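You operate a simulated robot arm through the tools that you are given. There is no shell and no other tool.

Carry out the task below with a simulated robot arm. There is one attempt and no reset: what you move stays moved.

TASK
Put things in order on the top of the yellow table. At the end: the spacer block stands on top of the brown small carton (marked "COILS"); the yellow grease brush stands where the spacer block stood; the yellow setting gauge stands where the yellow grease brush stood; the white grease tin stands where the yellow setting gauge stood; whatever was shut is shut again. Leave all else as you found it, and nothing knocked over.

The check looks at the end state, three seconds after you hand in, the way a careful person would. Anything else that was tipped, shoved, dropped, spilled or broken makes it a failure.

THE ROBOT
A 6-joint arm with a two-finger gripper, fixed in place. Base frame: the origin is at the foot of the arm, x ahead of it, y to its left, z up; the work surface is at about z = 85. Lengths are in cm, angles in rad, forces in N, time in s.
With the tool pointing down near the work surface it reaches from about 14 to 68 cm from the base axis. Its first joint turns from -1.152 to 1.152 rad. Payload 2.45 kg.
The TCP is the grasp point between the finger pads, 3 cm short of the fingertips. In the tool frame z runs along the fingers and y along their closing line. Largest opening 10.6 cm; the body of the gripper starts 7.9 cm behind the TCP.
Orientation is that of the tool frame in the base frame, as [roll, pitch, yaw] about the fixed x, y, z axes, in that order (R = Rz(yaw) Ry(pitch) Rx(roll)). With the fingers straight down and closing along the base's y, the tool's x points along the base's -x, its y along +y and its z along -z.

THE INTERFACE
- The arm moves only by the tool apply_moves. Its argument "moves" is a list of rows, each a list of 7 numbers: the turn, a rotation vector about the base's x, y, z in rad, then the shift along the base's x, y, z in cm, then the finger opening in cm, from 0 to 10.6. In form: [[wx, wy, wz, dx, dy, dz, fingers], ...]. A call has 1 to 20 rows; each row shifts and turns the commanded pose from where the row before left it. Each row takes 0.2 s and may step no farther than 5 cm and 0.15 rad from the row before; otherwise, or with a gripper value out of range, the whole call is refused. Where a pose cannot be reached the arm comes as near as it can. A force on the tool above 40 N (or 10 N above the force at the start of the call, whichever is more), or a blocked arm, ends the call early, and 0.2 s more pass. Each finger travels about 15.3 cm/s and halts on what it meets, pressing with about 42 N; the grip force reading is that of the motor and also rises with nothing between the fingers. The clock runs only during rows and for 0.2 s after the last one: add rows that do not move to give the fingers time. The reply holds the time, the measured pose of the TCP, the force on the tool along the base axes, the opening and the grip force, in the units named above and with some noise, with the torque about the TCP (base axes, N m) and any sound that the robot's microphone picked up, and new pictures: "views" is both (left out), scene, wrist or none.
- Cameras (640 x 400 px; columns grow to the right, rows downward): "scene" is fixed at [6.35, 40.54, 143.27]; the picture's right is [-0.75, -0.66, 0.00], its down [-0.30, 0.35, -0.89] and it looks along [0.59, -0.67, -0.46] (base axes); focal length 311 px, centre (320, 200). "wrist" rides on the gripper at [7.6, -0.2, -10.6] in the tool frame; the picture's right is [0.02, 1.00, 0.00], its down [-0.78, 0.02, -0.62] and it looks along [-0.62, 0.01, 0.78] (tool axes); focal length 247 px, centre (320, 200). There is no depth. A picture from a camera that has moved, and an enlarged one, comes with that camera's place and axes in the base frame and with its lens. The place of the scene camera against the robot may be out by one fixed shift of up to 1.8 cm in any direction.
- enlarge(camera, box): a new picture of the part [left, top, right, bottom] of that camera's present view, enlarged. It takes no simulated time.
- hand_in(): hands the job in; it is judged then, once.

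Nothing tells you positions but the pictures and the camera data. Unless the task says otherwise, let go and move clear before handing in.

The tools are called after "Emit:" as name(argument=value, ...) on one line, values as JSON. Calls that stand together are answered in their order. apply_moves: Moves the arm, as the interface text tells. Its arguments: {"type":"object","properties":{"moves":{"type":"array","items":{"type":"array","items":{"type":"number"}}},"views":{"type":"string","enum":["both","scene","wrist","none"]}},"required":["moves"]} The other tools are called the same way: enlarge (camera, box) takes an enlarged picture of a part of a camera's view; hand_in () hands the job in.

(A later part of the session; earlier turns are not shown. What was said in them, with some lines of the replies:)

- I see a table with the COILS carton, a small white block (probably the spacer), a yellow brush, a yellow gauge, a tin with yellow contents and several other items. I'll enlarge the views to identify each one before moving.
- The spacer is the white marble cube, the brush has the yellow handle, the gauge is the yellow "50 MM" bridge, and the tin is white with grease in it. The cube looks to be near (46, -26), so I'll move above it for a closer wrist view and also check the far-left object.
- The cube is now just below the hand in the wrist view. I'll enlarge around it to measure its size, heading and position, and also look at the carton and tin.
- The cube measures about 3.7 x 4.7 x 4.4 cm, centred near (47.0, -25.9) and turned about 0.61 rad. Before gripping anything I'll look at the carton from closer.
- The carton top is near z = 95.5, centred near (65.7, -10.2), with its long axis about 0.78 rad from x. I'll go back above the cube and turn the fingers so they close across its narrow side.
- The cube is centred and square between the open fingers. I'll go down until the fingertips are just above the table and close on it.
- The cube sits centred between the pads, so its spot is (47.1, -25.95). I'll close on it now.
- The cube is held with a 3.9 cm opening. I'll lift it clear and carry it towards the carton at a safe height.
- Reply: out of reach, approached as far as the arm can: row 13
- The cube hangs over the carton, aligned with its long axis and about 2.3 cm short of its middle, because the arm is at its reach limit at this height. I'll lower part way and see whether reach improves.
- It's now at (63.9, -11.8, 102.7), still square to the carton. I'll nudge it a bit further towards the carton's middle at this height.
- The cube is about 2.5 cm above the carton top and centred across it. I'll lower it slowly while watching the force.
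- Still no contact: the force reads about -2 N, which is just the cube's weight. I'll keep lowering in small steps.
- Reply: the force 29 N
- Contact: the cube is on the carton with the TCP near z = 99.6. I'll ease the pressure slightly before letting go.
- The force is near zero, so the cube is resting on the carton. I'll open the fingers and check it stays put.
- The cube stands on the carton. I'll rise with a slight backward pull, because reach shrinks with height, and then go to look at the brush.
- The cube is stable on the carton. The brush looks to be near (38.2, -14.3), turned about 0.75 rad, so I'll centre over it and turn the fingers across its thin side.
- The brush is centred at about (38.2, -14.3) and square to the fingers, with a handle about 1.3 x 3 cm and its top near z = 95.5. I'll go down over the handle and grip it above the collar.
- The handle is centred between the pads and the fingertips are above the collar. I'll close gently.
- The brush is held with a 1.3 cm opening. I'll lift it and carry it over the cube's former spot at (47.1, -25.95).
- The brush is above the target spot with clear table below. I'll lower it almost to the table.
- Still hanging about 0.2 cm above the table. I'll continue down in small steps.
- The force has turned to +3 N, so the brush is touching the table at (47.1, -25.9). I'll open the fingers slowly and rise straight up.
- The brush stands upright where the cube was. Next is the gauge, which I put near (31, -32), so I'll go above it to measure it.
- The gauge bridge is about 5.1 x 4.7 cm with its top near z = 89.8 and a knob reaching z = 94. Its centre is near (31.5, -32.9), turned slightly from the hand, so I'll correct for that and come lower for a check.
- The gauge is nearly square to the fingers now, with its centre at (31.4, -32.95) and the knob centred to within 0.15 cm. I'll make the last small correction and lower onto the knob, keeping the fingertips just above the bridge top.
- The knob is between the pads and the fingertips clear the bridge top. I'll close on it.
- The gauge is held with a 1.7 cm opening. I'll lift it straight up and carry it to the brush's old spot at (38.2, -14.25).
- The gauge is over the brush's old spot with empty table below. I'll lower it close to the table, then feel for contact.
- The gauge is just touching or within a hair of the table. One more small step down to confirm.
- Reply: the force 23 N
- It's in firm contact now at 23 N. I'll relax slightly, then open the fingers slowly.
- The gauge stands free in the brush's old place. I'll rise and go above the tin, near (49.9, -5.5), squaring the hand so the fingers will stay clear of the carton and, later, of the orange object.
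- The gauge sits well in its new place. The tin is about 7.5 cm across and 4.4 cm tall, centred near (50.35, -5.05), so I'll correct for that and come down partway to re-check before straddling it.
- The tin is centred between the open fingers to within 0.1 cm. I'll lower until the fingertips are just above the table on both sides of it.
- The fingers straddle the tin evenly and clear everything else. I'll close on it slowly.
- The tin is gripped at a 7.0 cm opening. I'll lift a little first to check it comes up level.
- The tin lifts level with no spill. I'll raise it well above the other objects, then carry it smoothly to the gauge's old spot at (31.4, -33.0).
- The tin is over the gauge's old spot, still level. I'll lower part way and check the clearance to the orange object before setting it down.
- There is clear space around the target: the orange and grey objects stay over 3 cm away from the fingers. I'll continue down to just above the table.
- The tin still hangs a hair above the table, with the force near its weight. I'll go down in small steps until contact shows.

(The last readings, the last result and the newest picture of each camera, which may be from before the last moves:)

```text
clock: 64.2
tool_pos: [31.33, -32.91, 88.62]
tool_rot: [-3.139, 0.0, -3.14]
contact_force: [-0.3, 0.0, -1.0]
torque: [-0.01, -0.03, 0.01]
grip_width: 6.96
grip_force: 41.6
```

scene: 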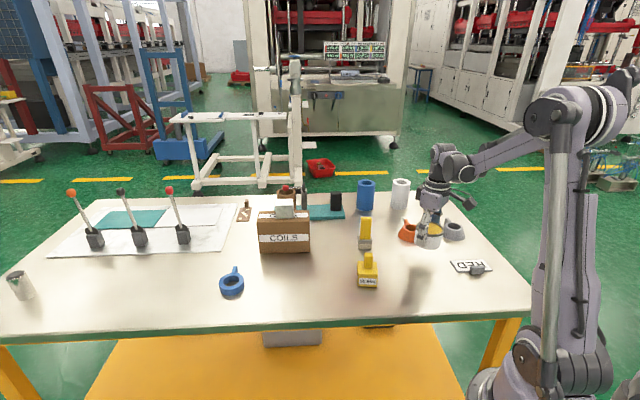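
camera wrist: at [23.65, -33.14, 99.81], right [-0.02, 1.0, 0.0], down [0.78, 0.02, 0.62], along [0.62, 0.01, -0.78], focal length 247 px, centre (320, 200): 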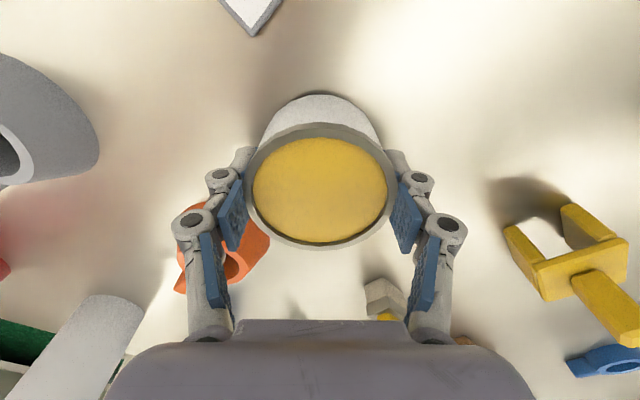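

Emit:
apply_moves(moves=[[0, 0, 0, 0, 0, -0.05, 6.5], [0, 0, 0, 0, 0, 0, 6.5]], views="none")

Emit:
apply_moves(moves=[[0, 0, 0, 0, 0, -0.05, 6.5], [0, 0, 0, 0, 0, 0, 6.5]], views="both")

Emit:
enlarge(camera="scene", box=[390, 190, 470, 260])

```text
clock: 64.8
tool_pos: [31.22, -32.88, 88.71]
tool_rot: [-3.139, 0.0, 3.141]
contact_force: [-0.2, -0.9, 1.1]
torque: [0.05, -0.03, 0.0]
grip_width: 6.96
grip_force: 41.4
```

```text
clock: 65.4
tool_pos: [31.28, -33.05, 88.71]
tool_rot: [-3.139, -0.002, -3.139]
contact_force: [-0.9, 0.4, 16.1]
torque: [0.06, 0.05, -0.12]
grip_width: 6.95
grip_force: 42.4
camera wrist: at [23.65, -33.12, 99.4], right [-0.02, 1.0, 0.0], down [0.78, 0.02, 0.62], along [0.62, 0.01, -0.78], focal length 247 px, centre (320, 200)
```

scene: 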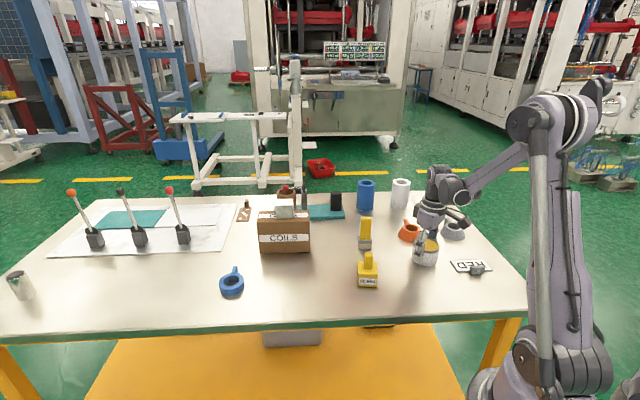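
wrist: 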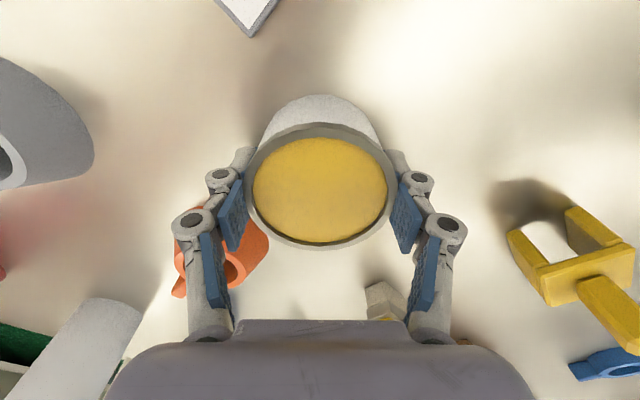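

```text
5.71 times, centred on (430, 225) of scene
camera zoom: at [6.33, 40.56, 143.26], right [-0.75, -0.66, 0.0], down [-0.3, 0.35, -0.89], along [0.59, -0.67, -0.46], focal length 1777 px, centre (-309, 57)
```

zoom: 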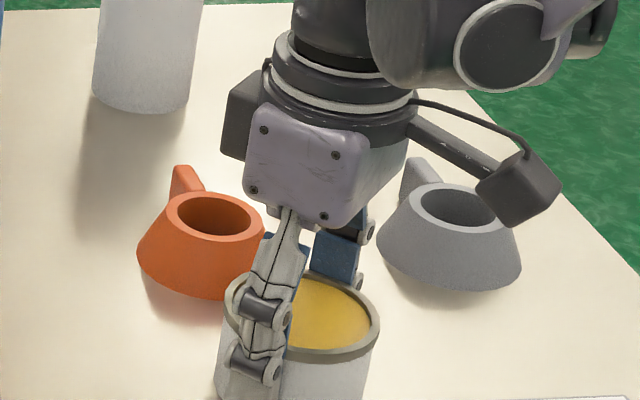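

Contact at 16 N: the tin is on the table. I'll relax and open the fingers just enough to clear it.

Emit:
apply_moves(moves=[[0, 0, 0, 0, 0, 0.06, 6.5], [0, 0, 0, 0, 0, 0, 6.5]], views="none")

Emit:
apply_moves(moves=[[0, 0, 0, 0, 0, 0, 7.3], [0, 0, 0, 0, 0, 0, 7.8], [0, 0, 0, 0, 0, 0, 8.5], [0, 0, 0, 0, 0, 0, 9.3], [0, 0, 0, 0, 0, 0, 9.3]], views="both")

Emit:
enlarge(camera="wrist", box=[160, 60, 480, 320])

```text
clock: 66.0
tool_pos: [31.38, -32.91, 88.67]
tool_rot: [-3.139, -0.002, -3.141]
contact_force: [-0.5, 0.4, 7.3]
torque: [0.01, 0.0, -0.09]
grip_width: 6.93
grip_force: 41.6
```

```text
clock: 67.2
tool_pos: [31.28, -32.95, 88.67]
tool_rot: [-3.14, 0.0, -3.14]
contact_force: [-0.3, 0.4, -0.1]
torque: [0.0, 0.0, -0.01]
grip_width: 9.26
grip_force: 0.1
camera wrist: at [23.65, -33.14, 99.41], right [-0.02, 1.0, 0.0], down [0.78, 0.02, 0.62], along [0.62, 0.01, -0.78], focal length 247 px, centre (320, 200)
```

scene: 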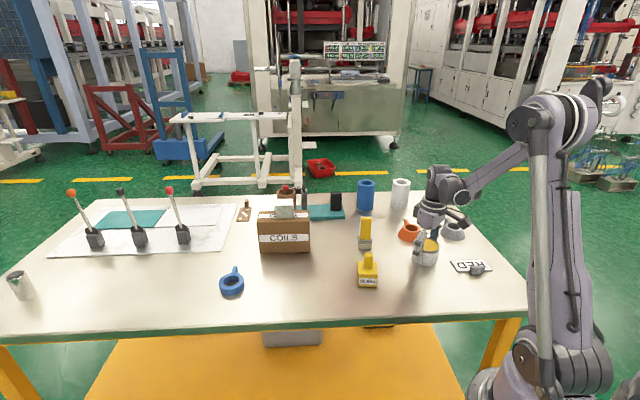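
wrist: 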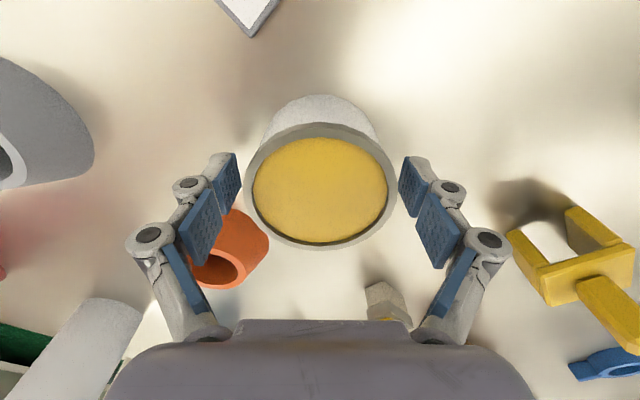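

```text
1.54 times, centred on (320, 190) of wrist
camera zoom: at [23.65, -33.14, 99.41], right [-0.02, 1.0, 0.0], down [0.78, 0.02, 0.62], along [0.62, 0.01, -0.78], focal length 380 px, centre (320, 215)
```

zoom: 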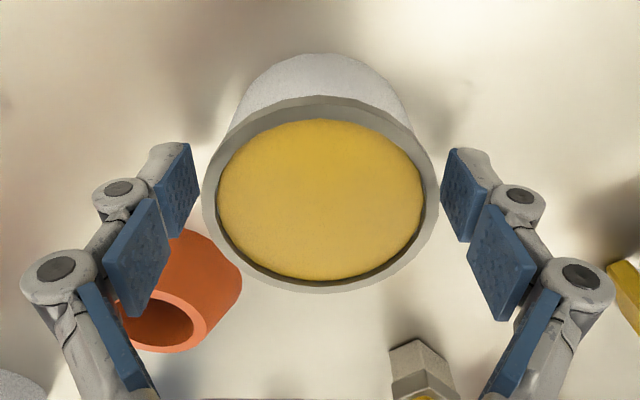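

The tin stands free between the open fingers. I'll rise straight up and clear, then inspect the whole table.

Emit:
apply_moves(moves=[[0, 0, 0, 0, 0, 1, 9.3], [0, 0, 0, 0, 0, 2, 9.3], [0, 0, 0, 0, 0, 2.5, 9.3], [0, 0, 0, 0, 0, 3, 9.3], [0, 0, 0, 0, 0, 3, 9.3], [0, 0, 0, 0, 0, 3, 9.3], [0, 0, 0, 0, 0, 3, 9.3], [0, 0, 0, 0, 0, 0, 9.3]], views="both")

Emit:
enlarge(camera="scene", box=[340, 170, 500, 300])

Emit:
enlarge(camera="scene", box=[200, 170, 360, 300])

Emit:
enlarge(camera="wrist", box=[180, 0, 460, 190])

```text
clock: 69.0
tool_pos: [31.32, -32.84, 106.2]
tool_rot: [-3.138, -0.001, -3.14]
contact_force: [-0.3, -0.4, 0.1]
torque: [-0.03, 0.0, 0.02]
grip_width: 9.31
grip_force: 0.1
camera wrist: at [23.72, -33.06, 116.91], right [-0.02, 1.0, 0.0], down [0.78, 0.02, 0.62], along [0.62, 0.01, -0.78], focal length 247 px, centre (320, 200)
```

scene: 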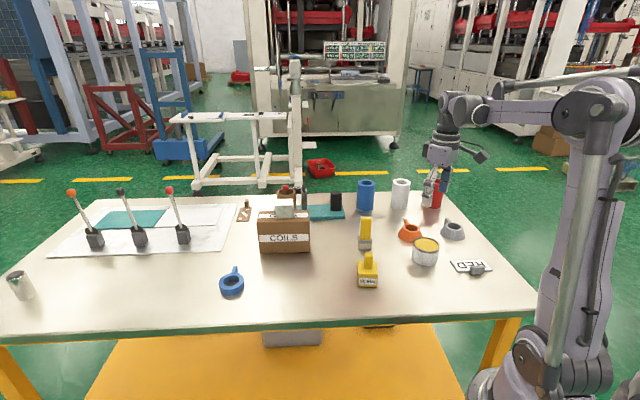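
wrist: 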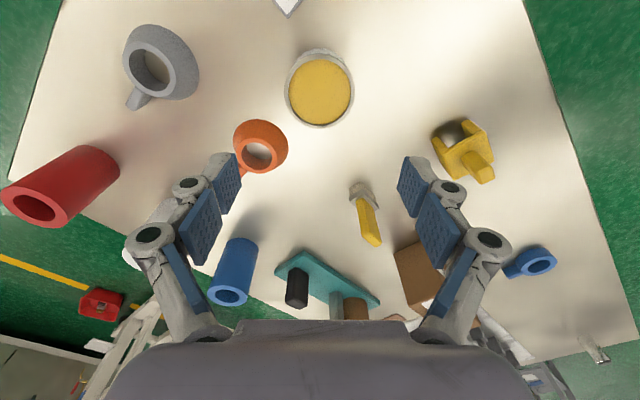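

```text
3.08 times, centred on (420, 235) of scene
camera zoom: at [6.35, 40.54, 143.27], right [-0.75, -0.66, 0.0], down [-0.3, 0.35, -0.89], along [0.59, -0.67, -0.46], focal length 957 px, centre (12, 92)
```

zoom: 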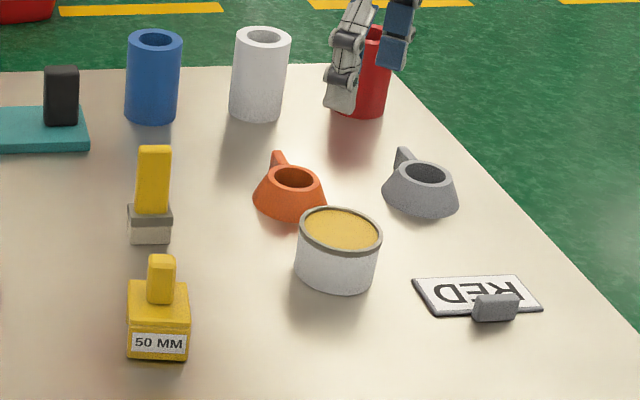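

```text
3.08 times, centred on (280, 235) of scene
camera zoom: at [6.35, 40.54, 143.27], right [-0.75, -0.66, 0.0], down [-0.3, 0.35, -0.89], along [0.59, -0.67, -0.46], focal length 957 px, centre (443, 92)
```

zoom: 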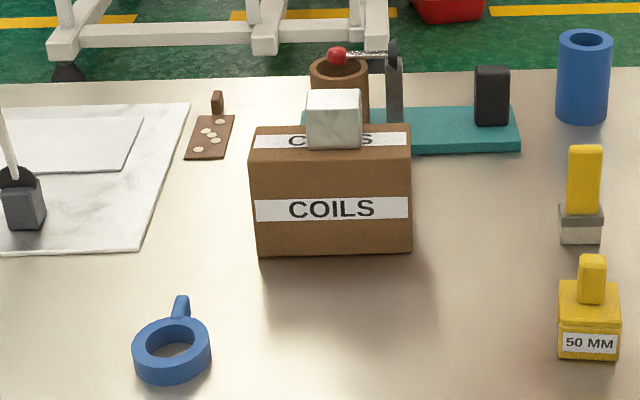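

```text
2.11 times, centred on (320, 95) of wrist
camera zoom: at [23.72, -33.06, 116.91], right [-0.02, 1.0, 0.0], down [0.78, 0.02, 0.62], along [0.62, 0.01, -0.78], focal length 520 px, centre (320, 421)
```

zoom: 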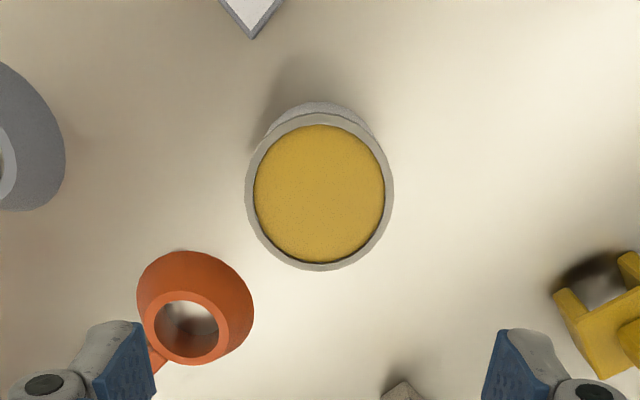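

All four items are in place and upright, and nothing else has shifted compared with the first pictures. I'll move the hand up and away, close to where it started, and take one last look before handing in.

Emit:
apply_moves(moves=[[0, 0, 0, 0, 0, 3, 10], [0, 0, 0, 0, 0, 3.3, 10.6], [0, 0, 0, 0.9, 3.8, 0, 10.6], [0, 0, 0, 0.9, 3.8, 0, 10.6], [0, 0, 0, 0.9, 3.9, 0, 10.6], [0, 0, 0, 0, 0, 0, 10.6]], views="both")

Emit:
enlarge(camera="scene", box=[200, 160, 500, 310])

```text
clock: 70.4
tool_pos: [34.19, -21.38, 112.43]
tool_rot: [-3.14, -0.001, -3.14]
contact_force: [-0.1, 0.1, 0.1]
torque: [0.03, 0.01, -0.02]
grip_width: 10.6
grip_force: 0.1
camera wrist: at [26.38, -21.52, 123.19], right [-0.02, 1.0, 0.0], down [0.78, 0.02, 0.62], along [0.62, 0.01, -0.78], focal length 247 px, centre (320, 200)
```

scene: 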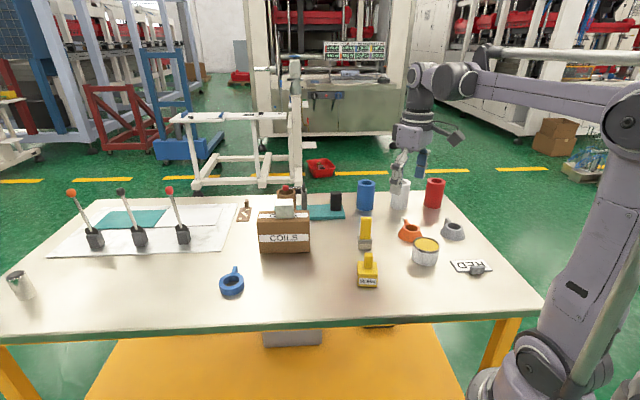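
wrist: 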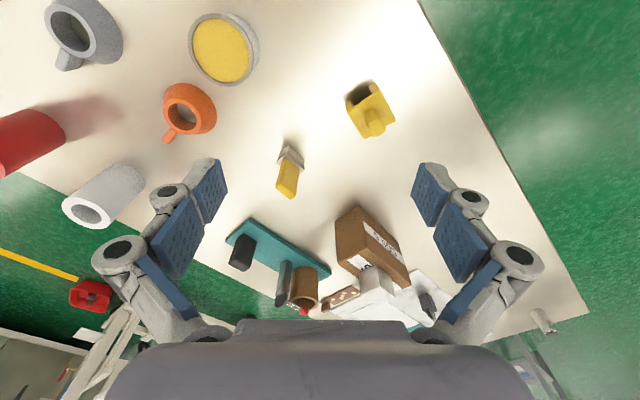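

```text
2.13 times, centred on (350, 235) of scene
camera zoom: at [6.35, 40.55, 143.27], right [-0.75, -0.66, 0.0], down [-0.3, 0.35, -0.89], along [0.59, -0.67, -0.46], focal length 663 px, centre (256, 125)
```

zoom: 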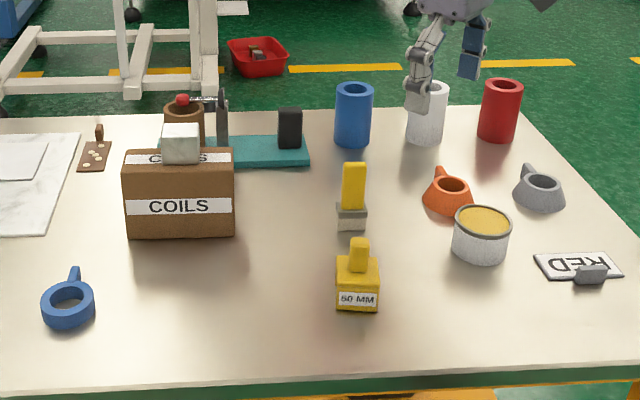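

The spacer block is on the carton, the brush is at the block's old spot, the gauge at the brush's old spot, and the tin at the gauge's old spot. Everything is upright, the other objects match the first pictures and the hand is clear, so I'm handing in.

Emit:
hand_in()

```text
The job is handed in.
```

The four moves are done and the job is handed in; I haven't been told how it was judged.

- **Spacer block:** it stands on top of the COILS carton, lined up with the carton and within about 1 cm of its middle.
- **Yellow grease brush:** it stands upright where the spacer block was.
- **Yellow setting gauge:** it stands where the brush was.
- **White grease tin:** it stands where the gauge was. I kept it level throughout and saw no grease spilled.

In the last pictures everything was upright, and the other objects looked just as they did at the start. I found nothing on the table that was shut and needed closing again. The hand had let go and was back near its starting position before I handed in.
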